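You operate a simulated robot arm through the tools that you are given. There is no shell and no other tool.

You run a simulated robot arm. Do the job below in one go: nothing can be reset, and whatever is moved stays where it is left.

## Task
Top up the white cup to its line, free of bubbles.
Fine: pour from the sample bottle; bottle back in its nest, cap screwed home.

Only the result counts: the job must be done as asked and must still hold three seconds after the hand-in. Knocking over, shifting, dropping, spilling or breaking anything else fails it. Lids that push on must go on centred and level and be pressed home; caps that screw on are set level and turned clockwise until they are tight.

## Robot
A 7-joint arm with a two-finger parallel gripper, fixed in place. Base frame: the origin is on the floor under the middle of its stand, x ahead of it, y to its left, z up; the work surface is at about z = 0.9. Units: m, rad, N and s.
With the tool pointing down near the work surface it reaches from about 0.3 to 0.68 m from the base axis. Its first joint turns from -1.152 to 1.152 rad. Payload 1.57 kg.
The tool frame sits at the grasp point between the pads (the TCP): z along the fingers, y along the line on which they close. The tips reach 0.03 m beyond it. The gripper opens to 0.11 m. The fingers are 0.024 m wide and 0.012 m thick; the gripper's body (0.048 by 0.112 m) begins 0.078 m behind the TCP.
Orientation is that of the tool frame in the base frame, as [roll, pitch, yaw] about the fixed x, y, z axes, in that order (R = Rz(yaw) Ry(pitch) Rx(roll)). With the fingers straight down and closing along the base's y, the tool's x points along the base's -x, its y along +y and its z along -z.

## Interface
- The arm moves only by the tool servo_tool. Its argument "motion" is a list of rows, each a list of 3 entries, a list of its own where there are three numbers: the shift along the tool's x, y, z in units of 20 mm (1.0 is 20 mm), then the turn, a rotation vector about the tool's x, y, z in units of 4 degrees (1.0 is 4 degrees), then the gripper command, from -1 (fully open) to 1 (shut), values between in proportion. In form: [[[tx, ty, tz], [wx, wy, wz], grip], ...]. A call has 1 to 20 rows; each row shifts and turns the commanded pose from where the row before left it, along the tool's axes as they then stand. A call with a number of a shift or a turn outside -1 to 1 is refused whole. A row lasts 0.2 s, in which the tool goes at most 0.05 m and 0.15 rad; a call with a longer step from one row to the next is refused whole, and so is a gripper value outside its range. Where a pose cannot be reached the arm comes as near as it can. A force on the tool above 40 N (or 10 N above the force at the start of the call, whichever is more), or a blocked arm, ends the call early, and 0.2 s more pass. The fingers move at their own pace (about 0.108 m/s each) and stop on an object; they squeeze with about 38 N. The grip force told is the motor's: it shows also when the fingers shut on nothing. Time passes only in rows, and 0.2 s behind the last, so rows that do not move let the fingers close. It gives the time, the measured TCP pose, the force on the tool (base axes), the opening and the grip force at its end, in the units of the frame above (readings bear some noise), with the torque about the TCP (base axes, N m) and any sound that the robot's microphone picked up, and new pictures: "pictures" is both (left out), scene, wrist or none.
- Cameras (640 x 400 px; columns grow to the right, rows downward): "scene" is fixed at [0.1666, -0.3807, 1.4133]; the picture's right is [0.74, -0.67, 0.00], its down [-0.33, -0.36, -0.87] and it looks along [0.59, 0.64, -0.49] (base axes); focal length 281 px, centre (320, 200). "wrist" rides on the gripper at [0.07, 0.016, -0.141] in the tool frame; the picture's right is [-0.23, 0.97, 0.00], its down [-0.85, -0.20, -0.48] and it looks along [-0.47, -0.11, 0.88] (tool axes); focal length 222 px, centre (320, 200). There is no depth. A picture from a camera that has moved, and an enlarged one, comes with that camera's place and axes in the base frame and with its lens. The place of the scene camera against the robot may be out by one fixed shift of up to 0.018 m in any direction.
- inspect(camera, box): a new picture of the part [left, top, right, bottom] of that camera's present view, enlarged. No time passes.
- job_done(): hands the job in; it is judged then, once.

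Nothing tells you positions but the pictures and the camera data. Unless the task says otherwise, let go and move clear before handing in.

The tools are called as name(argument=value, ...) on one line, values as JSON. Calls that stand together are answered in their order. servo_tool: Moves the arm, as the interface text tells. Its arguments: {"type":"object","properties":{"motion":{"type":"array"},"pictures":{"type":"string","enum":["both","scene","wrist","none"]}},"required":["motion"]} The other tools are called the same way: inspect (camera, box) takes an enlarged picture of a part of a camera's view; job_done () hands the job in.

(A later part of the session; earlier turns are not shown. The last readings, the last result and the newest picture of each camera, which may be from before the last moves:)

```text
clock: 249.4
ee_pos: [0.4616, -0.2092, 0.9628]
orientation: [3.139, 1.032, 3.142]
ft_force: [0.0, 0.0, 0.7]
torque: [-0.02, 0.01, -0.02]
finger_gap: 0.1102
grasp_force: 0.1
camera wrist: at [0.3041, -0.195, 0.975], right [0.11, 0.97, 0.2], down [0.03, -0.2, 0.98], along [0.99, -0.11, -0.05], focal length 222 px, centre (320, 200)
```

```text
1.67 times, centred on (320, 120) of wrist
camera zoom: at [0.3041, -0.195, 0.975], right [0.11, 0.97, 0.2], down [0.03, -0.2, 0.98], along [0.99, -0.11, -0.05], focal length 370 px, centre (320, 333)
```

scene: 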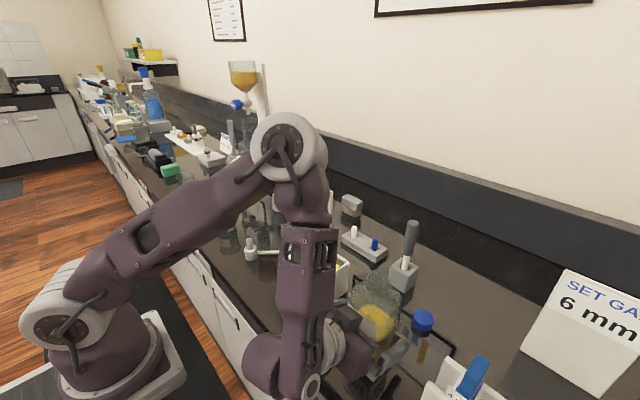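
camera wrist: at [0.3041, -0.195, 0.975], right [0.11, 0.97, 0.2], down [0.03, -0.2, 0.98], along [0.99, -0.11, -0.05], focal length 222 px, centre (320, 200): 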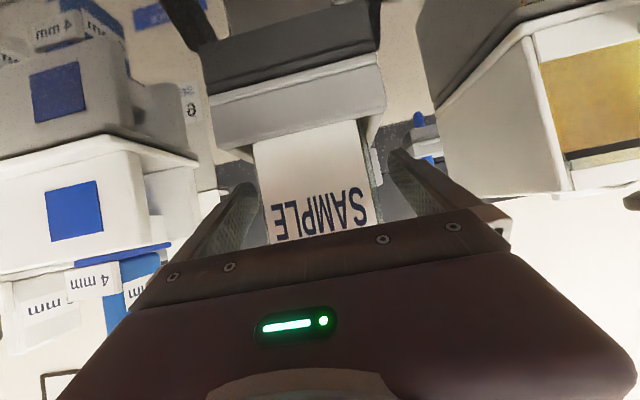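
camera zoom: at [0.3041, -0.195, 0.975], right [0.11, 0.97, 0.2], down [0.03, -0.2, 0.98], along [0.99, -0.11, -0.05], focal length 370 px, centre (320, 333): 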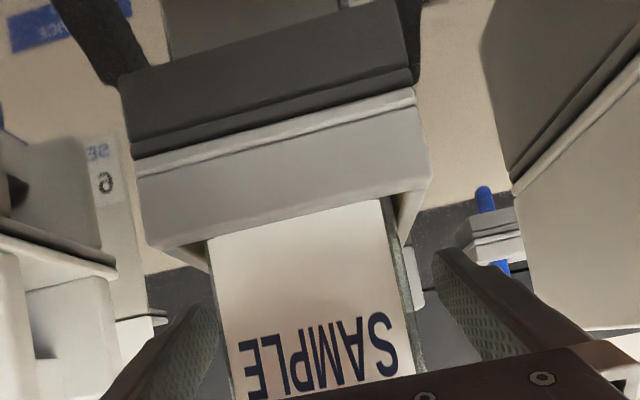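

The bottle stands in its nest, released. Raising straight up clear of it.

servo_tool(motion=[[[-0.43, 0, -0.2567], [0, 0, 0], -1], [[-0.858, 0, -0.5135], [0, 0, 0], -1], [[-0.858, 0, -0.5135], [0, 0, 0], -1], [[-0.858, 0, -0.5135], [0, 0, 0], -1], [[-0.858, 0, -0.5135], [0, 0, 0], -1], [[-0.858, 0, -0.5135], [0, 0, 0], -1], [[-0.858, 0, -0.5135], [0, 0, 0], -1], [[-0.858, 0, -0.5135], [0, 0, 0], -1], [[-0.858, 0, -0.5135], [0, 0, 0], -1], [[-0.858, 0, -0.5135], [0, 0, 0], -1], [[-0.858, 0, -0.5135], [0, 0, 0], -1], [[0, 0, 0], [0, 0, 0], -1]], pictures="both")

inspect(camera="scene", box=[320, 230, 440, 390])

inspect(camera="scene", box=[270, 230, 350, 320])

```text
clock: 252.0
ee_pos: [0.4621, -0.211, 1.171]
orientation: [3.14, 1.032, -3.14]
ft_force: [0.3, -0.1, 0.4]
torque: [-0.03, 0.01, 0.01]
finger_gap: 0.11
grasp_force: 0.1
camera wrist: at [0.305, -0.1953, 1.1844], right [0.11, 0.97, 0.2], down [0.03, -0.2, 0.98], along [0.99, -0.11, -0.05], focal length 222 px, centre (320, 200)
```

scene: 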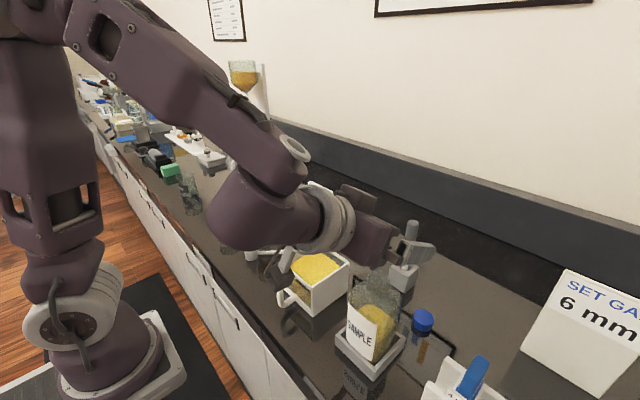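
wrist: 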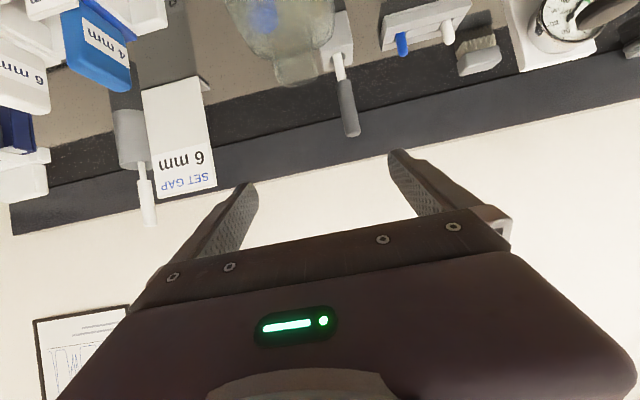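

```text
2.50 times, centred on (380, 310) of scene
camera zoom: at [0.1666, -0.3807, 1.4133], right [0.74, -0.67, 0.0], down [-0.33, -0.36, -0.87], along [0.59, 0.64, -0.49], focal length 702 px, centre (170, -75)
```

zoom: 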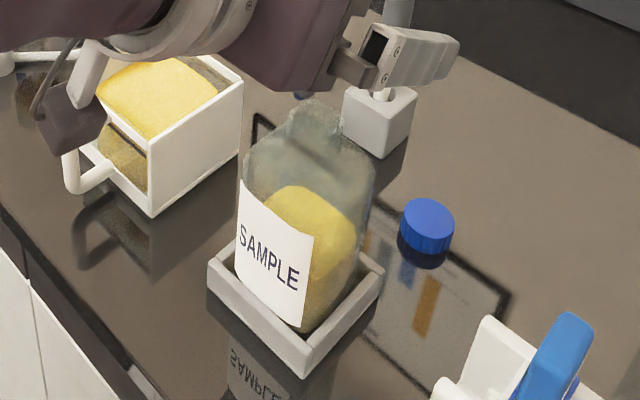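

```text
4.44 times, centred on (310, 275) of scene
camera zoom: at [0.1666, -0.3807, 1.4133], right [0.74, -0.67, 0.0], down [-0.33, -0.36, -0.87], along [0.59, 0.64, -0.49], focal length 1248 px, centre (364, -133)
```

zoom: 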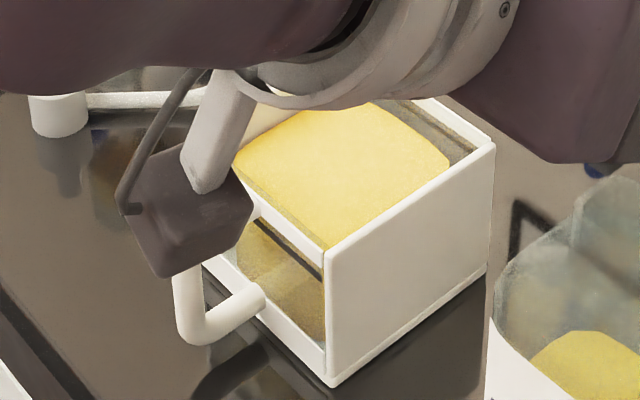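

The bottle sits squarely in its nest and the cup looks fine. Now pitching the tool back to straight down, then I'll measure the bottle mouth from above before fetching the cap.

servo_tool(motion=[[[0, 0, 0], [0, 1, 0], -1], [[0, 0, 0], [0, 1, 0], -1], [[0, 0, 0], [0, 1, 0], -1], [[0, 0, 0], [0, 1, 0], -1], [[0, 0, 0], [0, 1, 0], -1], [[0, 0, 0], [0, 1, 0], -1], [[0, 0, 0], [0, 1, 0], -1], [[0, 0, 0], [0, 1, 0], -1], [[0, 0, 0], [0, 1, 0], -1], [[0, 0, 0], [0, 1, 0], -1], [[0, 0, 0], [0, 1, 0], -1], [[0, 0, 0], [0, 1, 0], -1], [[0, 0, 0], [0, 1, 0], -1], [[0, 0, 0], [0, 1, 0], -1], [[0, 0, 0], [0, 0.78, 0], -1], [[0, 0, 0], [0, 0, 0], -1]], pictures="none")

servo_tool(motion=[[[-0.9, -0.2, 0], [0, 0, 0], -1], [[-0.9, -0.2, 0], [0, 0, 0], -1], [[-0.9, -0.2, 0], [0, 0, 0], -1], [[-0.9, -0.2, 0], [0, 0, 0], -1], [[0, 0, 0], [0, 0, 0], -1]], pictures="both")

inspect(camera="wrist", box=[270, 30, 380, 140])

```text
clock: 255.4
ee_pos: [0.462, -0.2095, 1.1721]
orientation: [3.141, -0.001, -3.139]
ft_force: [0.8, 0.6, 0.3]
torque: [0.03, 0.03, -0.02]
finger_gap: 0.11
grasp_force: 0.0
```

```text
clock: 256.6
ee_pos: [0.5341, -0.2267, 1.1706]
orientation: [3.141, -0.001, -3.139]
ft_force: [-0.6, 0.6, 0.1]
torque: [0.0, -0.01, -0.04]
finger_gap: 0.1098
grasp_force: 0.0
camera wrist: at [0.4642, -0.2109, 1.3126], right [0.23, 0.97, 0.0], down [0.86, -0.2, 0.48], along [0.47, -0.11, -0.88], focal length 222 px, centre (320, 200)
```

scene: 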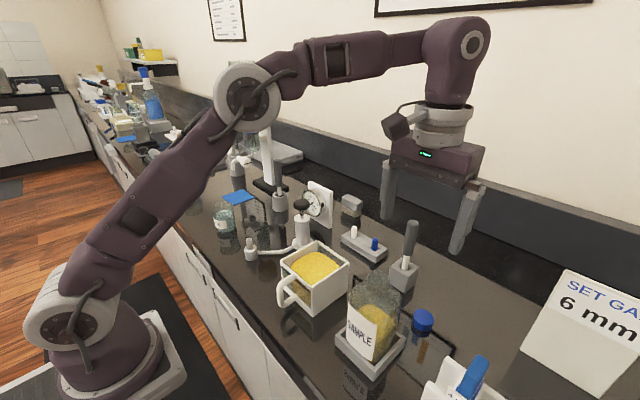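
wrist: 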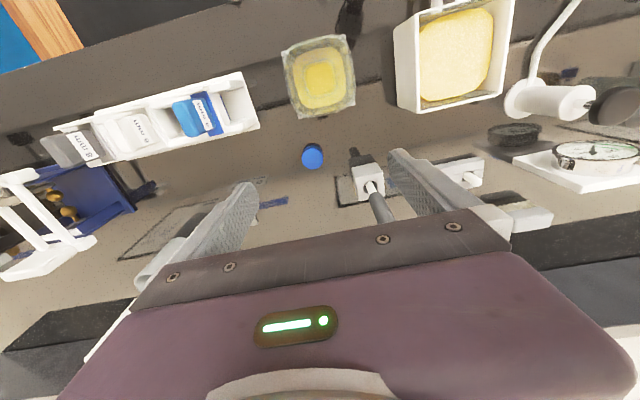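

```text
3.64 times, centred on (325, 85) of wrist
camera zoom: at [0.4642, -0.2109, 1.3126], right [0.23, 0.97, 0.0], down [0.86, -0.2, 0.48], along [0.47, -0.11, -0.88], focal length 808 px, centre (302, 618)
```

zoom: 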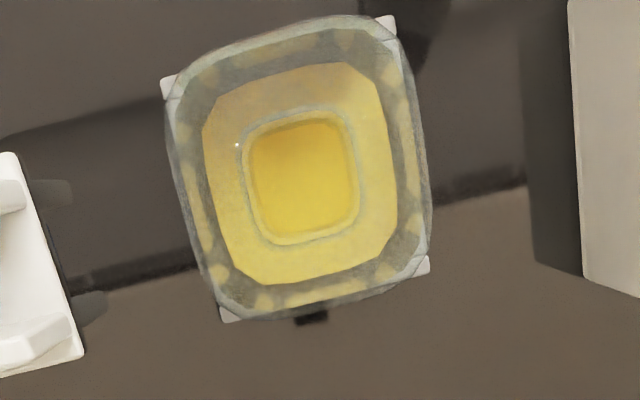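

The bottle mouth is at (0.4643, -0.2112): back where it was, upright. Let me refine the cap's position.

inspect(camera="wrist", box=[280, 130, 350, 185])

inspect(camera="wrist", box=[385, 0, 525, 120])

```text
7.27 times, centred on (315, 158) of wrist
camera zoom: at [0.4642, -0.2109, 1.3126], right [0.23, 0.97, 0.0], down [0.86, -0.2, 0.48], along [0.47, -0.11, -0.88], focal length 1615 px, centre (356, 509)
```

zoom: 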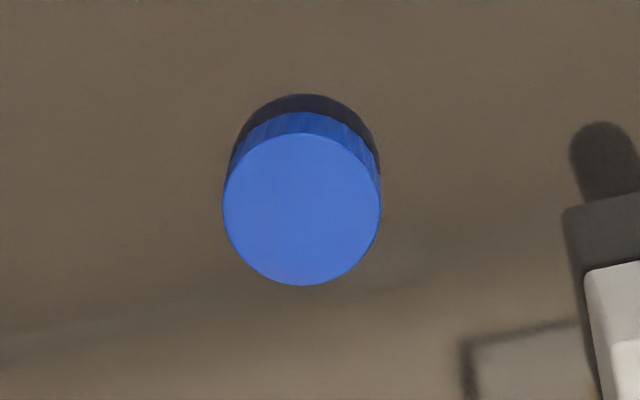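

```text
3.33 times, centred on (455, 60) of wrist
camera zoom: at [0.4642, -0.2109, 1.3126], right [0.23, 0.97, 0.0], down [0.86, -0.2, 0.48], along [0.47, -0.11, -0.88], focal length 740 px, centre (-130, 667)
```

zoom: 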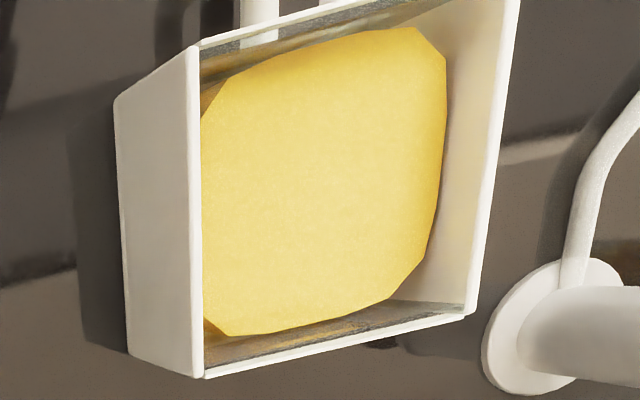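

The cap is at (0.587, -0.253). Turning to the heading I used when setting it down, then going to it.

servo_tool(motion=[[[0, 0, 0], [0, 0, -1], -1], [[0, 0, 0], [0, 0, -1], -1], [[0, 0, 0], [0, 0, -1], -1], [[0, 0, 0], [0, 0, -1], -1], [[0, 0, 0], [0, 0, -1], -1], [[0, 0, 0], [0, 0, -1], -1], [[0, 0, 0], [0, 0, -1], -1], [[0, 0, 0], [0, 0, -1], -1], [[0, 0, 0], [0, 0, -1], -0.5], [[0, 0, 0], [0, 0, -1], -0.2], [[0, 0, 0], [0, 0, -1], -0.2], [[0, 0, 0], [0, 0, -1], -0.2], [[0, 0, 0], [0, 0, -1], -0.2], [[0, 0, 0], [0, 0, -1], -0.2], [[0, 0, 0], [0, 0, -1], -0.2], [[0, 0, 0], [0, 0, -1], -0.2], [[0, 0, 0], [0, 0, -1], -0.2], [[0, 0, 0], [0, 0, -1], -0.2], [[0, 0, 0], [0, 0, -1], -0.2], [[0, 0, 0], [0, 0, -1], -0.2]], pictures="none")

servo_tool(motion=[[[0, 0, 0], [0, 0, -1], -0.2], [[0, 0, 0], [0, 0, -1], -0.2], [[0, 0, 0], [0, 0, -0.5], -0.2], [[0, 0, 0.7], [0, 0, 0], -0.2], [[0, 0, 0.7], [0, 0, 0], -0.2], [[0.4, -0.8, 0.4], [0, 0, 0], -0.2], [[0.4, -0.8, 0.4], [0, 0, 0], -0.2], [[0.5, -0.8, 0.4], [0, 0, 0], -0.2], [[0, -0.25, 0.4], [0, 0, 0], -0.2], [[0, 0, 0], [0, 0, 0], -0.2]], pictures="both")

inspect(camera="wrist", box=[260, 100, 380, 220])

```text
clock: 260.8
ee_pos: [0.5339, -0.2256, 1.1728]
orientation: [-3.141, 0.0, -1.741]
ft_force: [0.4, 0.3, 0.3]
torque: [-0.02, 0.0, 0.0]
finger_gap: 0.0659
grasp_force: 0.0
```

```text
clock: 263.0
ee_pos: [0.5867, -0.2529, 1.1103]
orientation: [3.14, -0.002, -1.568]
ft_force: [0.4, 0.3, -0.8]
torque: [0.01, 0.0, -0.02]
finger_gap: 0.0659
grasp_force: 0.1
camera wrist: at [0.5706, -0.3232, 1.2518], right [-0.97, 0.22, 0.0], down [0.2, 0.86, 0.48], along [0.11, 0.47, -0.88], focal length 222 px, centre (320, 200)
```

scene: 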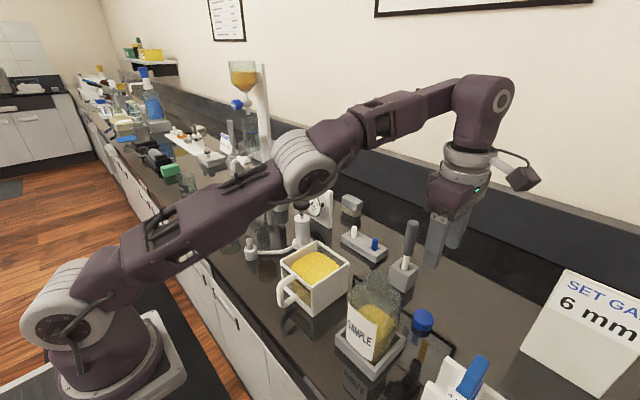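
wrist: 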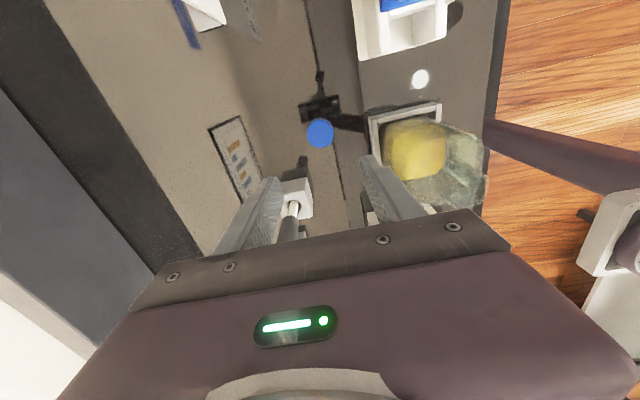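

```text
3.33 times, centred on (320, 160) of wrist
camera zoom: at [0.5706, -0.3232, 1.2518], right [-0.97, 0.22, 0.0], down [0.2, 0.86, 0.48], along [0.11, 0.47, -0.88], focal length 740 px, centre (320, 333)
```

zoom: 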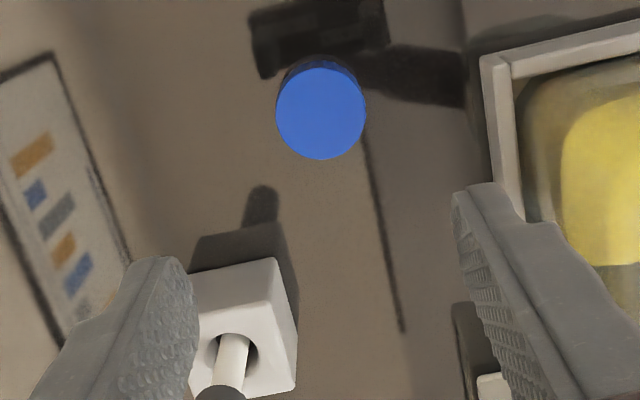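

Centred over the cap within half a millimetre. Descending and gripping.

servo_tool(motion=[[[0, 0, 1], [0, 0, 0], -0.2], [[0, 0, 1], [0, 0, 0], -0.2], [[0, 0, 1], [0, 0, 0], -0.2], [[0, 0, 1], [0, 0, 0], -0.2], [[0, 0, 1], [0, 0, 0], -0.2], [[0, 0, 1], [0, 0, 0], -0.2], [[0, 0, 1], [0, 0, 0], -0.2], [[0, 0, 1], [0, 0, 0], -0.2], [[0, 0, 0.5], [0, 0, 0], -0.2], [[0, 0, 0.3], [0, 0, 0], -0.2], [[0, 0, 0.1], [0, 0, 0], -0.2], [[0, 0, 0], [0, 0, 0], -0.2]], pictures="wrist")

servo_tool(motion=[[[0, 0, 0], [0, 0, 0], 0.3], [[0, 0, 0], [0, 0, 0], 1], [[0, 0, 0], [0, 0, 0], 1], [[0, 0, 0], [0, 0, 0], 1]], pictures="wrist")

```text
clock: 265.6
ee_pos: [0.5863, -0.2522, 0.9341]
orientation: [3.139, 0.001, -1.569]
ft_force: [0.4, -0.3, 0.3]
torque: [0.01, 0.0, -0.03]
finger_gap: 0.066
grasp_force: 0.0
camera wrist: at [0.5714, -0.3239, 1.0758], right [-0.97, 0.22, 0.0], down [0.2, 0.86, 0.48], along [0.11, 0.47, -0.88], focal length 222 px, centre (320, 200)
```

wrist: 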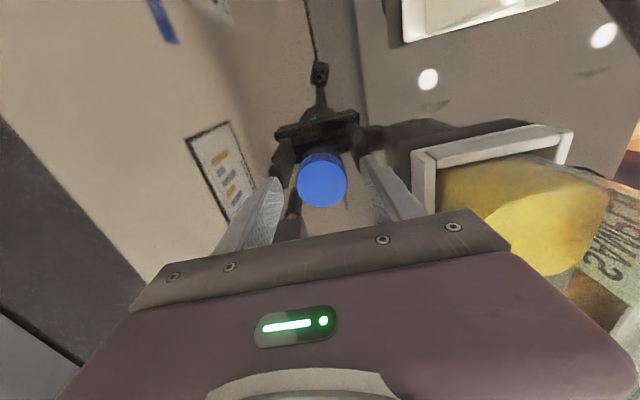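

```text
clock: 266.6
ee_pos: [0.5875, -0.2532, 0.9356]
orientation: [3.14, 0.001, -1.569]
ft_force: [-0.3, 0.2, 0.0]
torque: [-0.01, 0.0, 0.0]
finger_gap: 0.0376
grasp_force: 37.7
camera wrist: at [0.5714, -0.3238, 1.076], right [-0.97, 0.22, 0.0], down [0.2, 0.86, 0.48], along [0.11, 0.47, -0.88], focal length 222 px, centre (320, 200)
```

wrist: 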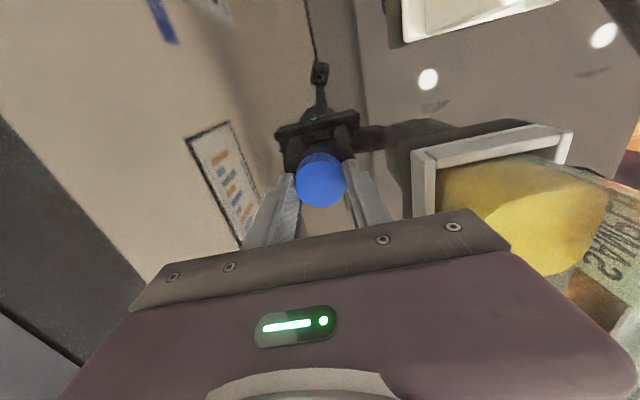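

Cap gripped. Lifting it and moving toward the bottle, staying high.

servo_tool(motion=[[[0, 0, -0.5], [0, 0, 0], 1], [[0, 0, -1], [0, 0, 0], 1], [[0, 0, -1], [0, 0, 0], 1], [[0, 0, -1], [0, 0, 0], 1], [[0, 0, -1], [0, 0, 0], 1], [[0, 0, -1], [0, 0, 0], 1], [[0, 0, -1], [0, 0, 0], 1], [[0, 0, -1], [0, 0, 0], 1], [[0, 0, -0.5], [0, 0, 0], 1], [[0, 0.5, -0.75], [0, 0, 0], 1], [[0, 0.5, -0.75], [0, 0, 0], 1], [[0, 0.5, -0.75], [0, 0, 0], 1], [[0, 0.5, -0.75], [0, 0, 0], 1], [[0, 0.5, -0.2], [0, 0, 0], 1], [[0, 0, 0], [0, 0, 0], 1]], pictures="scene")

```text
clock: 269.8
ee_pos: [0.5368, -0.253, 1.1591]
orientation: [3.14, -0.001, -1.568]
ft_force: [0.0, -0.7, 0.1]
torque: [-0.01, 0.03, 0.01]
finger_gap: 0.0375
grasp_force: 38.6
```

scene: 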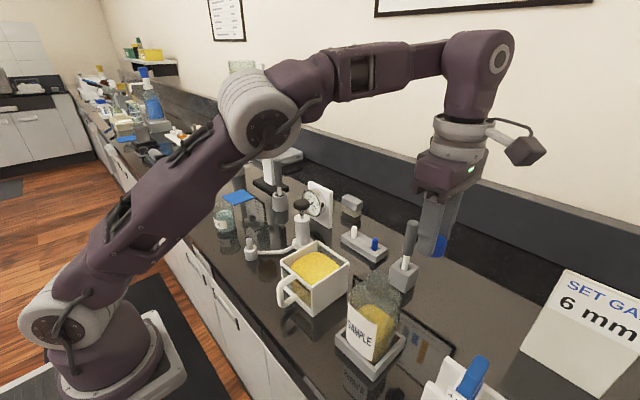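

servo_tool(motion=[[[-0.418, 0.726, 0], [0, 0, 0], 1], [[-0.418, 0.726, 0], [0, 0, 0], 1], [[-0.418, 0.726, 0], [0, 0, 0], 1], [[-0.418, 0.726, 0], [0, 0, 0], 1], [[-0.418, 0.726, 0], [0, 0, 0], 1], [[0, 0, 0], [0, 0, -0.97], 1], [[0, 0, 0], [0, 0, -0.97], 1], [[0, 0, 0], [0, 0, -0.97], 1], [[0, 0, 0], [0, 0, -0.97], 1], [[0, 0, 0], [0, 0, -0.97], 1], [[0, 0, 0], [0, 0, -0.97], 1], [[0, 0, 0], [0, 0, -0.97], 1], [[0, 0, 0], [0, 0, -0.97], 1], [[0, 0, 0], [0, 0, -0.97], 1], [[0, 0, 0], [0, 0, -0.97], 1], [[0, 0, 0], [0, 0, 0], 1]], pictures="both")

inspect(camera="scene", box=[330, 200, 430, 320])

inspect(camera="wrist", box=[240, 80, 400, 230])

```text
clock: 273.2
ee_pos: [0.4643, -0.2108, 1.1589]
orientation: [-3.14, 0.002, -0.891]
ft_force: [0.8, 0.3, -1.2]
torque: [0.01, -0.01, -0.02]
finger_gap: 0.0376
grasp_force: 38.0
camera wrist: at [0.495, -0.2754, 1.2998], right [-0.9, -0.44, 0.0], down [-0.38, 0.79, 0.48], along [-0.21, 0.43, -0.88], focal length 222 px, centre (320, 200)
```

scene: 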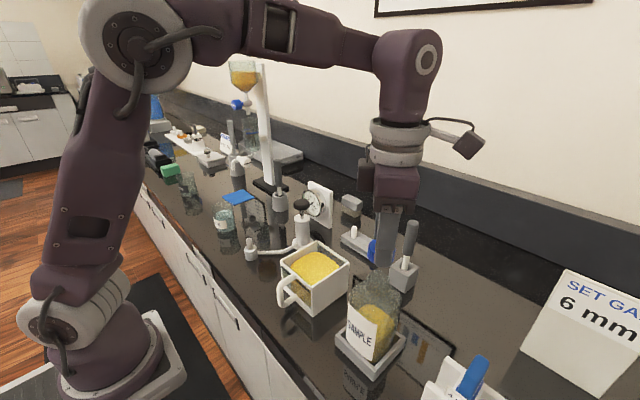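
wrist: 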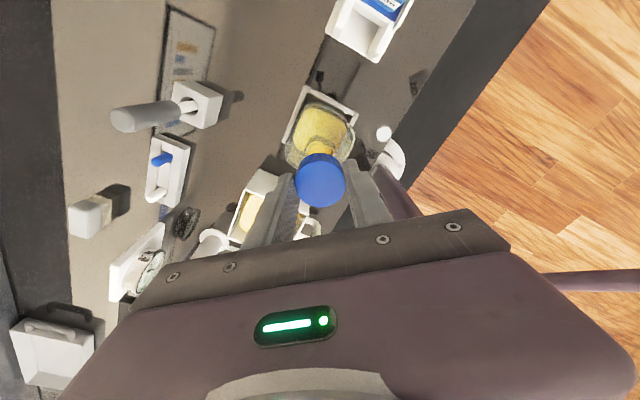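

```text
3.33 times, centred on (380, 260) of scene
camera zoom: at [0.1666, -0.3807, 1.4133], right [0.74, -0.67, 0.0], down [-0.33, -0.36, -0.87], along [0.59, 0.64, -0.49], focal length 936 px, centre (120, 0)
```

zoom: 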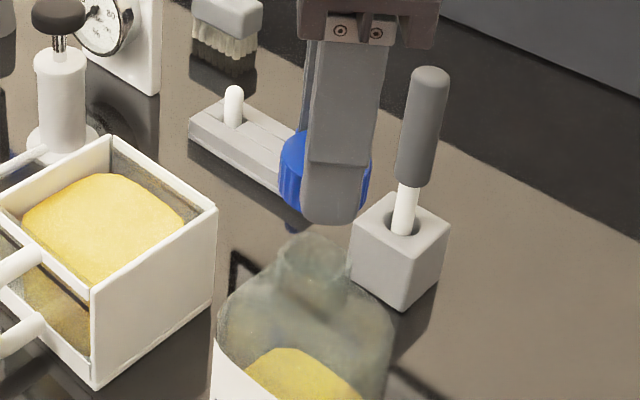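

```text
2.67 times, centred on (320, 155) of wrist
camera zoom: at [0.495, -0.2754, 1.2998], right [-0.9, -0.44, 0.0], down [-0.38, 0.79, 0.48], along [-0.21, 0.43, -0.88], focal length 592 px, centre (320, 320)
```

zoom: 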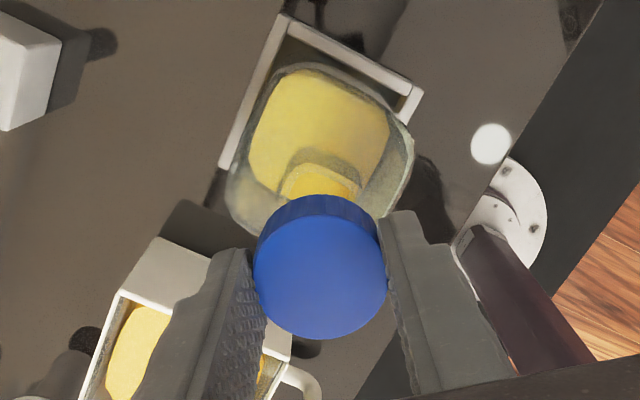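

Cap is over the mouth with the same turn angle at which it came free. I'll trim the position by ~1 mm and descend to just above the neck.

servo_tool(motion=[[[0.06, -0.026, 0], [0, 0, 0], 1], [[0, 0, 0.6], [0, 0, 0], 1], [[0, 0, 0.6], [0, 0, 0], 1], [[0, 0, 0.6], [0, 0, 0], 1], [[0, 0, 0.3], [0, 0, 0], 1], [[0, 0, 0], [0, 0, 0], 1]], pictures="both")

inspect(camera="scene", box=[340, 230, 420, 320])

inspect(camera="wrist", box=[260, 100, 380, 220])

```text
clock: 274.6
ee_pos: [0.4658, -0.2108, 1.1177]
orientation: [3.141, 0.001, -0.891]
ft_force: [0.1, 0.4, -0.6]
torque: [0.0, 0.0, -0.03]
finger_gap: 0.0376
grasp_force: 38.2
camera wrist: at [0.4973, -0.2762, 1.2581], right [-0.9, -0.44, 0.0], down [-0.38, 0.79, 0.48], along [-0.21, 0.43, -0.88], focal length 222 px, centre (320, 200)
```

scene: 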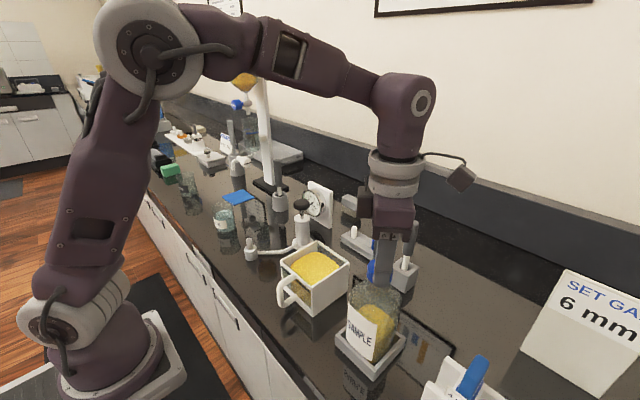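
wrist: 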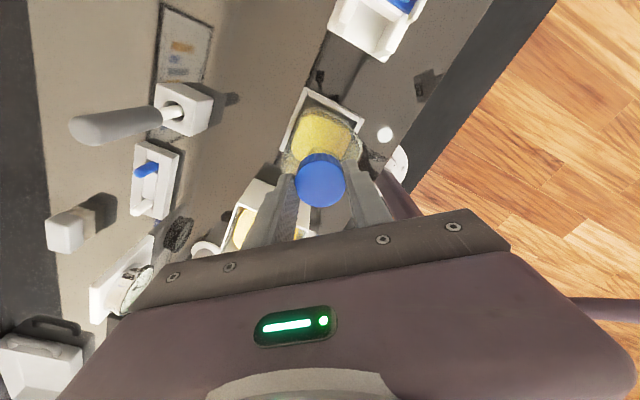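

```text
4.44 times, centred on (380, 275) of scene
camera zoom: at [0.1666, -0.3807, 1.4133], right [0.74, -0.67, 0.0], down [-0.33, -0.36, -0.87], along [0.59, 0.64, -0.49], focal length 1248 px, centre (53, -133)
```

zoom: 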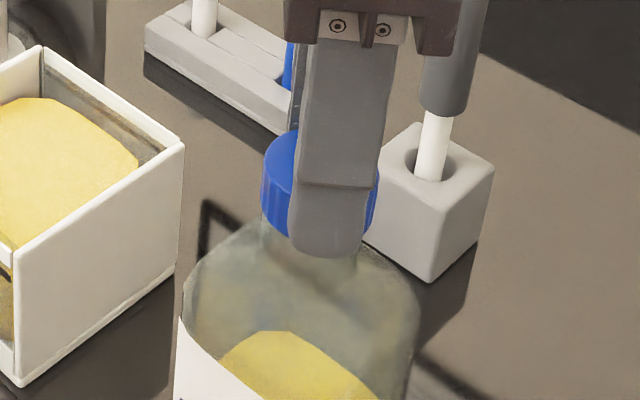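

```text
3.33 times, centred on (320, 160) of wrist
camera zoom: at [0.4973, -0.2762, 1.2581], right [-0.9, -0.44, 0.0], down [-0.38, 0.79, 0.48], along [-0.21, 0.43, -0.88], focal length 740 px, centre (320, 333)
```

zoom: 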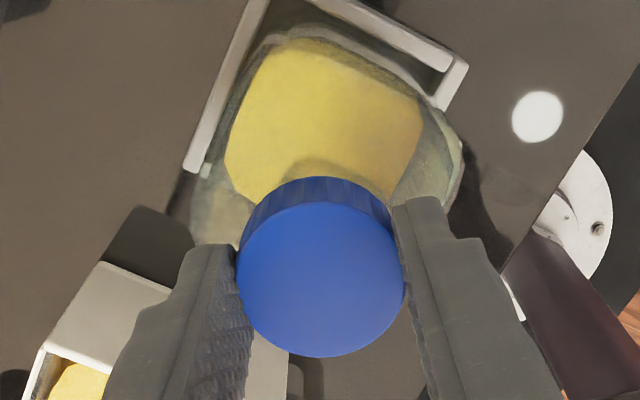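

Nicely lined up. Lowering in small steps until the cap meets the neck.

servo_tool(motion=[[[0, 0, 0.1], [0, 0, 0], 1], [[0, 0, 0.1], [0, 0, 0], 1], [[0, 0, 0], [0, 0, 0], 1]], pictures="none")

servo_tool(motion=[[[0, 0, 0.1], [0, 0, 0], 1], [[0, 0, 0.1], [0, 0, 0], 1], [[0, 0, 0], [0, 0, 0], 1]], pictures="none")

servo_tool(motion=[[[0, 0, 0.05], [0, 0, 0], 1], [[0, 0, 0], [0, 0, 0], 1]], pictures="none")

```text
clock: 275.4
ee_pos: [0.467, -0.2111, 1.1143]
orientation: [-3.141, 0.001, -0.892]
ft_force: [1.0, -0.9, 0.1]
torque: [0.02, 0.0, 0.02]
finger_gap: 0.0378
grasp_force: 38.1
```

```text
clock: 276.2
ee_pos: [0.4675, -0.2115, 1.1087]
orientation: [-3.141, 0.004, -0.892]
ft_force: [-2.1, 1.8, -0.5]
torque: [0.05, 0.12, 0.01]
finger_gap: 0.0376
grasp_force: 38.0
```

```text
clock: 276.8
ee_pos: [0.4658, -0.2109, 1.1083]
orientation: [3.141, 0.002, -0.892]
ft_force: [-1.9, 1.0, 2.6]
torque: [0.08, 0.09, 0.02]
finger_gap: 0.0376
grasp_force: 37.4
```

servo_tool(motion=[[[-0.0375, 0.0145, 0], [0, 0, 0], 1], [[0, 0, 0.05], [0, 0, 0], 1], [[0, 0, 0], [0, 0, 0], 1]], pictures="none")

servo_tool(motion=[[[0, 0, 0.05], [0, 0, 0], 1], [[0, 0, 0], [0, 0, 0], 1]], pictures="none")

```text
clock: 277.6
ee_pos: [0.4653, -0.2113, 1.1087]
orientation: [3.141, -0.003, -0.892]
ft_force: [2.1, -0.8, 21.7]
torque: [0.04, 0.02, -0.03]
finger_gap: 0.0378
grasp_force: 37.8
```

```text
clock: 278.4
ee_pos: [0.466, -0.2104, 1.1069]
orientation: [-3.138, -0.005, -0.891]
ft_force: [-2.9, 3.3, 14.8]
torque: [0.34, 0.4, 0.02]
finger_gap: 0.0375
grasp_force: 37.7
stopped in row 2: the force on the tool passed its limit at 40 N (the readings are from after the stop); the commanded pose is now the measured one
```

Contact came off-centre (toward -x/+y side), so the cap sits ~1 mm too far +x. Backing off 3 mm, correcting, and trying again gently.

servo_tool(motion=[[[0, 0, -0.15], [0, 0, 0], 1], [[-0.055, 0.03, 0], [0, 0, 0], 1], [[0, 0, 0], [0, 0, 0], 1]], pictures="both")

inspect(camera="scene", box=[350, 250, 410, 310])

inspect(camera="wrist", box=[260, 100, 380, 220])

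```text
clock: 279.2
ee_pos: [0.4635, -0.2108, 1.1095]
orientation: [-3.141, -0.001, -0.89]
ft_force: [0.3, -0.5, -7.2]
torque: [0.03, -0.02, -0.02]
finger_gap: 0.0375
grasp_force: 38.4
camera wrist: at [0.4946, -0.2755, 1.2506], right [-0.9, -0.44, 0.0], down [-0.38, 0.79, 0.48], along [-0.21, 0.43, -0.88], focal length 222 px, centre (320, 200)
```

scene: 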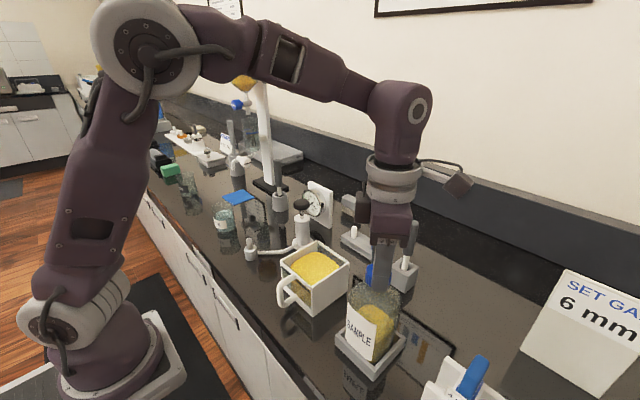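
wrist: 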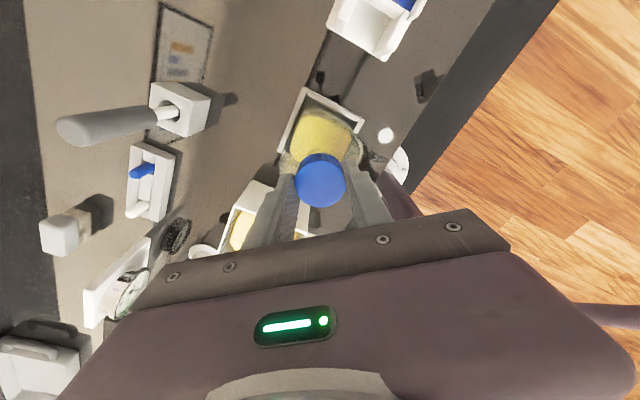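

```text
6.67 times, centred on (380, 280) of scene
camera zoom: at [0.1667, -0.3807, 1.4133], right [0.74, -0.67, 0.0], down [-0.33, -0.36, -0.87], along [0.59, 0.64, -0.49], focal length 1872 px, centre (-80, -333)
```

zoom: 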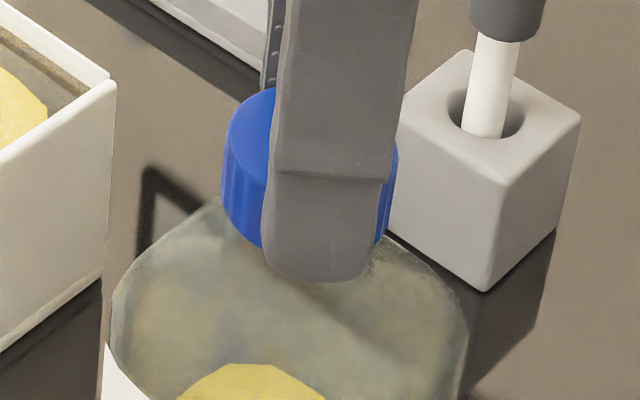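

```text
3.33 times, centred on (320, 160) of wrist
camera zoom: at [0.4946, -0.2755, 1.2506], right [-0.9, -0.44, 0.0], down [-0.38, 0.79, 0.48], along [-0.21, 0.43, -0.88], focal length 740 px, centre (320, 333)
```

zoom: 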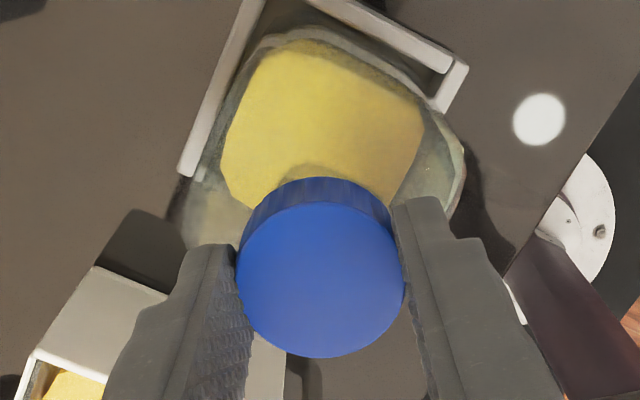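

Interesting: after lifting, the tool carries -7.2 N, i.e. the bottle's weight. The cap has already caught on the thread. I'll lower again until the bottle rests in its nest, then turn clockwise.

servo_tool(motion=[[[0, 0, 0.05], [0, 0, 0], 1], [[0, 0, 0], [0, 0, 0], 1]], pictures="none")

servo_tool(motion=[[[0, 0, 0.05], [0, 0, 0], 1], [[0, 0, 0], [0, 0, 0], 1]], pictures="none")

```text
clock: 279.8
ee_pos: [0.4655, -0.2104, 1.1086]
orientation: [-3.139, -0.004, -0.89]
ft_force: [-0.2, 1.4, -0.2]
torque: [0.09, 0.08, 0.02]
finger_gap: 0.0375
grasp_force: 38.1
```

```text
clock: 280.4
ee_pos: [0.4652, -0.2123, 1.108]
orientation: [-3.14, -0.004, -0.888]
ft_force: [-2.6, 3.5, 6.6]
torque: [0.08, 0.18, 0.02]
finger_gap: 0.0377
grasp_force: 38.1
```

Bottle rests again, light contact. Turning clockwise now, following the thread down slightly.

servo_tool(motion=[[[0, 0, 0], [0, 0, 1], 1], [[0, 0, 0.002], [0, 0, 1], 1], [[0, 0, 0.002], [0, 0, 1], 1], [[0, 0, 0.002], [0, 0, 1], 1], [[0, 0, 0.002], [0, 0, 1], 1], [[0, 0, 0.002], [0, 0, 1], 1], [[0, 0, 0.002], [0, 0, 1], 1], [[0, 0, 0.002], [0, 0, 1], 1]], pictures="none")

servo_tool(motion=[[[0, 0, 0.002], [0, 0, 1], 1], [[0, 0, 0.002], [0, 0, 1], 1], [[0, 0, 0.002], [0, 0, 1], 1], [[0, 0, 0.002], [0, 0, 1], 1], [[0, 0, 0.002], [0, 0, 1], 1], [[0, 0, 0.002], [0, 0, 1], 1], [[0, 0, 0.002], [0, 0, 1], 1], [[0, 0, 0.002], [0, 0, 1], 1]], pictures="none")

```text
clock: 282.2
ee_pos: [0.4647, -0.2105, 1.108]
orientation: [-3.14, -0.001, -1.453]
ft_force: [-2.9, 0.7, 3.2]
torque: [-0.15, 0.16, -0.01]
finger_gap: 0.0373
grasp_force: 37.9
```

```text
clock: 284.0
ee_pos: [0.4652, -0.2111, 1.1071]
orientation: [-3.138, -0.001, -2.007]
ft_force: [0.8, 2.0, 2.1]
torque: [0.14, 0.06, 0.02]
finger_gap: 0.0376
grasp_force: 38.0
```

servo_tool(motion=[[[0, 0, 0.002], [0, 0, 1], 1], [[0, 0, 0.002], [0, 0, 1], 1], [[0, 0, 0.002], [0, 0, 1], 1], [[0, 0, 0.002], [0, 0, 1], 1], [[0, 0, 0.002], [0, 0, 1], 1], [[0, 0, 0.002], [0, 0, 1], 1], [[0, 0, 0.002], [0, 0, 1], 1], [[0, 0, 0.002], [0, 0, 1], 1], [[0, 0, 0.002], [0, 0, 1], 1], [[0, 0, 0.002], [0, 0, 1], 1]], pictures="none")

servo_tool(motion=[[[0, 0, 0.002], [0, 0, 1], 1], [[0, 0, 0.002], [0, 0, 1], 1], [[0, 0, 0.002], [0, 0, 1], 1], [[0, 0, 0.002], [0, 0, 1], 1], [[0, 0, 0.002], [0, 0, 1], 1], [[0, 0, 0.002], [0, 0, 1], 1], [[0, 0, 0.002], [0, 0, 1], 1], [[0, 0, 0.002], [0, 0, 1], 1], [[0, 0, 0.002], [0, 0, 1], 1], [[0, 0, 0.002], [0, 0, 1], 1]], pictures="none")

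```text
clock: 286.2
ee_pos: [0.4636, -0.2111, 1.1075]
orientation: [-3.14, 0.0, -2.706]
ft_force: [-1.5, 1.4, -1.6]
torque: [0.07, 0.13, -0.01]
finger_gap: 0.0374
grasp_force: 38.1
```

```text
clock: 288.4
ee_pos: [0.4644, -0.2082, 1.1065]
orientation: [3.141, 0.004, 2.878]
ft_force: [-2.7, 0.5, -0.8]
torque: [-0.01, 0.37, 0.01]
finger_gap: 0.0379
grasp_force: 37.9
```

servo_tool(motion=[[[0, 0, 0.004], [0, 0, 1], 1], [[0, 0, 0.004], [0, 0, 1], 1], [[0, 0, 0.004], [0, 0, 1], 1], [[0, 0, 0.004], [0, 0, 1], 1], [[0, 0, 0.004], [0, 0, 1], 1], [[0, 0, 0.003], [0, 0, 1], 1], [[0, 0, 0.003], [0, 0, 1], 1], [[0, 0, 0.003], [0, 0, 1], 1], [[0, 0, 0.003], [0, 0, 1], 1], [[0, 0, 0.003], [0, 0, 1], 1]], pictures="none")

servo_tool(motion=[[[0, 0, 0.003], [0, 0, 1], 1], [[0, 0, 0.003], [0, 0, 1], 1], [[0, 0, 0.003], [0, 0, 1], 1], [[0, 0, 0.003], [0, 0, 1], 1], [[0, 0, 0.003], [0, 0, 1], 1], [[0, 0, 0.002], [0, 0, 1], 1], [[0, 0, 0.002], [0, 0, 1], 1], [[0, 0, 0.002], [0, 0, 1], 1], [[0, 0, 0.002], [0, 0, 1], 1], [[0, 0, 0.002], [0, 0, 1], 1]], pictures="both")

inspect(camera="scene", box=[340, 240, 420, 340])

```text
clock: 290.6
ee_pos: [0.4647, -0.2101, 1.1068]
orientation: [3.139, 0.004, 2.181]
ft_force: [0.2, 0.9, -0.2]
torque: [0.07, 0.03, 0.01]
finger_gap: 0.0375
grasp_force: 37.8
```

```text
clock: 292.8
ee_pos: [0.4638, -0.2115, 1.1068]
orientation: [3.138, 0.002, 1.482]
ft_force: [-0.7, 2.5, -0.5]
torque: [0.29, 0.15, 0.02]
finger_gap: 0.0376
grasp_force: 37.7
camera wrist: at [0.4865, -0.1437, 1.2476], right [0.95, -0.31, 0.0], down [-0.28, -0.83, 0.48], along [-0.15, -0.46, -0.88], focal length 222 px, centre (320, 200)
```

scene: 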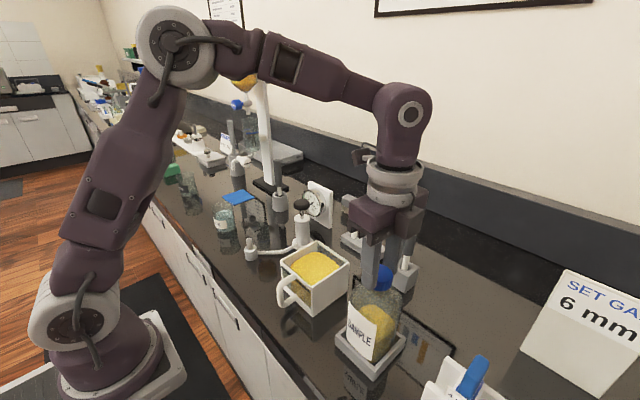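
wrist: 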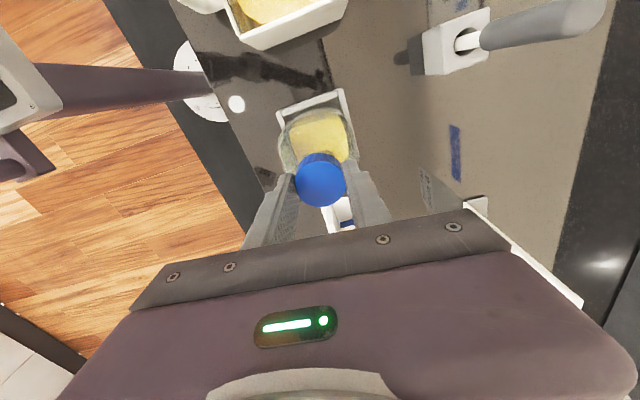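

```text
4.00 times, centred on (380, 290) of scene
camera zoom: at [0.1666, -0.3806, 1.4134], right [0.74, -0.67, 0.0], down [-0.33, -0.36, -0.87], along [0.59, 0.64, -0.49], focal length 1123 px, centre (80, -160)
```

zoom: 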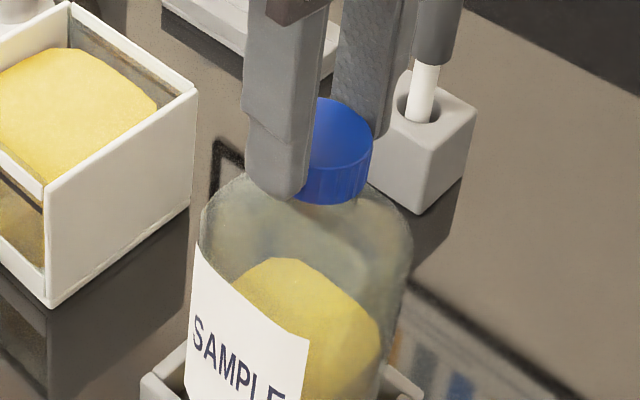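

224° turned, level and easy. The original tight position should be ~88° further. Continuing.

servo_tool(motion=[[[0, 0, 0.002], [0, 0, 1], 1], [[0, 0, 0.002], [0, 0, 1], 1], [[0, 0, 0.002], [0, 0, 1], 1], [[0, 0, 0.002], [0, 0, 1], 1], [[0, 0, 0.002], [0, 0, 1], 1], [[0, 0, 0.002], [0, 0, 1], 1], [[0, 0, 0.002], [0, 0, 1], 1], [[0, 0, 0.002], [0, 0, 1], 1], [[0, 0, 0.002], [0, 0, 1], 1], [[0, 0, 0.002], [0, 0, 1], 1]], pictures="none")

servo_tool(motion=[[[0, 0, 0.002], [0, 0, 1], 1], [[0, 0, 0.002], [0, 0, 1], 1], [[0, 0, 0.002], [0, 0, 1], 1], [[0, 0, 0.002], [0, 0, 1], 1], [[0, 0, 0.002], [0, 0, 1], 1], [[0, 0, 0.002], [0, 0, 1], 1]], pictures="none")

```text
clock: 295.0
ee_pos: [0.4644, -0.2107, 1.1063]
orientation: [3.138, -0.002, 0.783]
ft_force: [0.5, 1.0, -3.6]
torque: [0.06, 0.04, 0.02]
finger_gap: 0.0374
grasp_force: 38.8
```

```text
clock: 296.4
ee_pos: [0.4644, -0.2111, 1.1067]
orientation: [3.139, -0.003, 0.365]
ft_force: [-1.0, 2.5, -1.0]
torque: [0.17, 0.18, 0.65]
finger_gap: 0.0372
grasp_force: 37.7
```

Torque has begun to build (0.65 N·m): the cap is getting tight. Turning further in small steps.

servo_tool(motion=[[[0, 0, 0.002], [0, 0, 1], 1], [[0, 0, 0.002], [0, 0, 1], 1]], pictures="none")

servo_tool(motion=[[[0, 0, 0.001], [0, 0, 1], 1], [[0, 0, 0.001], [0, 0, 1], 1]], pictures="none")

servo_tool(motion=[[[0, 0, 0.001], [0, 0, 1], 1], [[0, 0, 0.001], [0, 0, 1], 1]], pictures="both")

inspect(camera="scene", box=[340, 240, 420, 340])

```text
clock: 297.0
ee_pos: [0.4654, -0.2099, 1.1061]
orientation: [3.139, -0.005, 0.226]
ft_force: [-2.5, 2.6, -1.8]
torque: [0.05, 0.15, 0.88]
finger_gap: 0.0375
grasp_force: 37.5
```

```text
clock: 297.6
ee_pos: [0.4649, -0.2093, 1.1051]
orientation: [3.137, -0.003, 0.085]
ft_force: [1.4, -2.3, -1.8]
torque: [0.14, 0.1, 0.59]
finger_gap: 0.0349
grasp_force: 38.3
```

```text
clock: 298.2
ee_pos: [0.4648, -0.2104, 1.1075]
orientation: [3.142, -0.001, -0.053]
ft_force: [-1.6, 2.2, -1.5]
torque: [0.08, 0.02, 0.8]
finger_gap: 0.0375
grasp_force: 38.3
camera wrist: at [0.5328, -0.2308, 1.2476], right [-0.28, -0.96, 0.0], down [-0.84, 0.25, 0.48], along [-0.46, 0.13, -0.88], focal length 222 px, centre (320, 200)
```

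scene: 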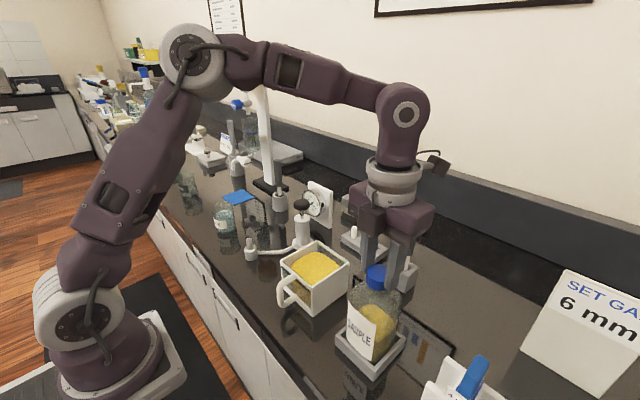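
wrist: 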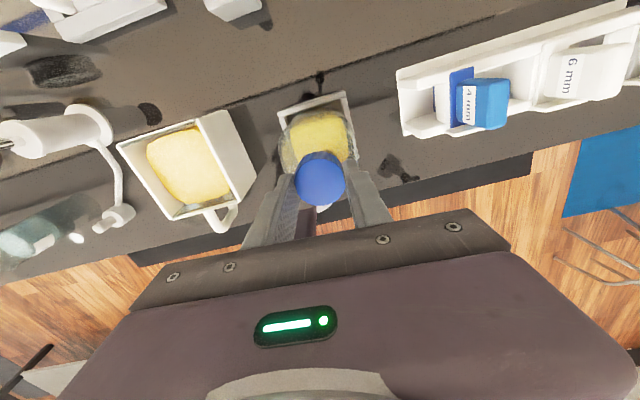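

```text
4.00 times, centred on (380, 290) of scene
camera zoom: at [0.1665, -0.3806, 1.4134], right [0.74, -0.67, 0.0], down [-0.33, -0.36, -0.87], along [0.59, 0.64, -0.49], focal length 1123 px, centre (80, -160)
```

zoom: 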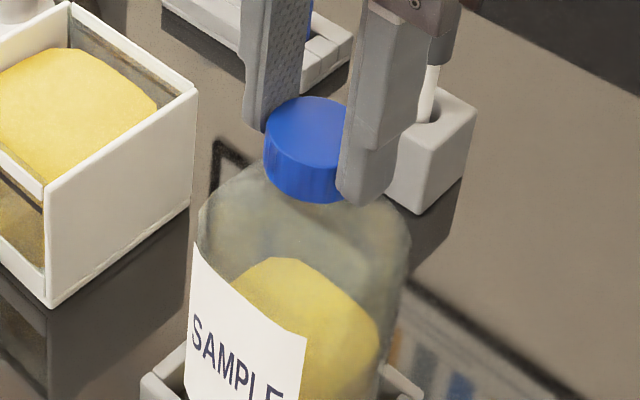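

The cap is tight: the fingers now slip at ~0.8–0.9 N·m and the turn angle matches the original closed position. Releasing and rising.

servo_tool(motion=[[[0, 0, 0], [0, 0, 0], 0.2], [[0, 0, 0], [0, 0, 0], -0.3], [[0, 0, 0], [0, 0, 0], -0.3], [[0, 0, -0.25], [0, 0, 0], -0.3], [[0, 0, -0.5], [0, 0, 0], -0.3], [[0, 0, -1], [0, 0, 0], -0.3], [[0, 0, -1], [0, 0, 0], -0.3], [[0, 0, -1], [0, 0, 0], -0.3], [[0, 0, 0], [0, 0, 0], -0.3]], pictures="both")

inspect(camera="scene", box=[330, 240, 430, 390])

inspect(camera="wrist", box=[270, 70, 370, 200])

```text
clock: 300.2
ee_pos: [0.464, -0.2118, 1.1803]
orientation: [3.139, -0.003, -0.052]
ft_force: [-0.1, 1.0, 0.7]
torque: [-0.02, -0.02, -0.02]
finger_gap: 0.0714
grasp_force: 0.1
camera wrist: at [0.5321, -0.2321, 1.323], right [-0.28, -0.96, 0.0], down [-0.84, 0.25, 0.48], along [-0.46, 0.13, -0.88], focal length 222 px, centre (320, 200)
```

scene: 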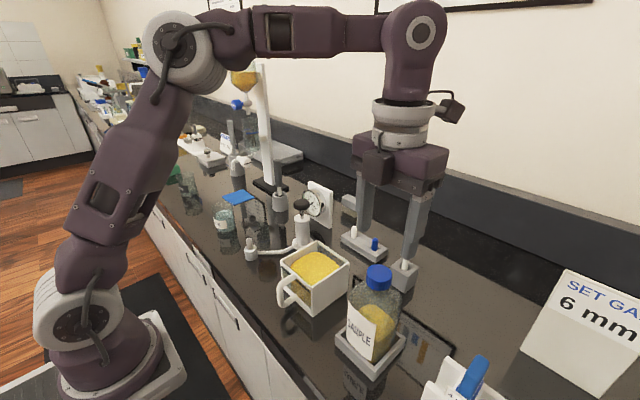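
wrist: 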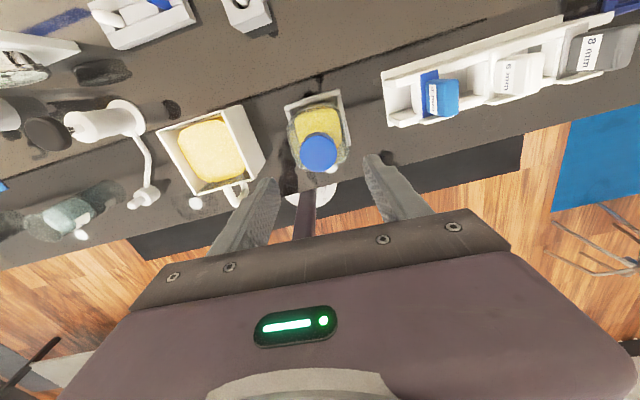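

```text
2.67 times, centred on (380, 315) of scene
camera zoom: at [0.1666, -0.3807, 1.4133], right [0.74, -0.67, 0.0], down [-0.33, -0.36, -0.87], along [0.59, 0.64, -0.49], focal length 749 px, centre (160, -107)
```

zoom: 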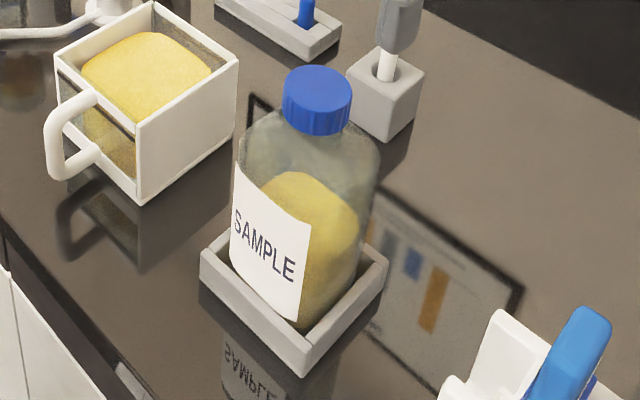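

```text
3.08 times, centred on (320, 135) of wrist
camera zoom: at [0.5321, -0.2321, 1.323], right [-0.28, -0.96, 0.0], down [-0.84, 0.25, 0.48], along [-0.46, 0.13, -0.88], focal length 684 px, centre (320, 400)
```

zoom: 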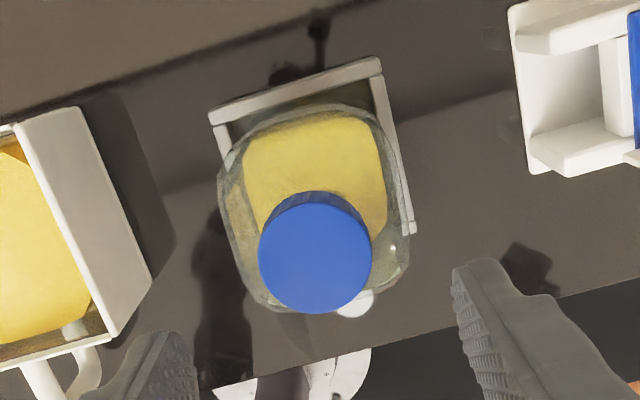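

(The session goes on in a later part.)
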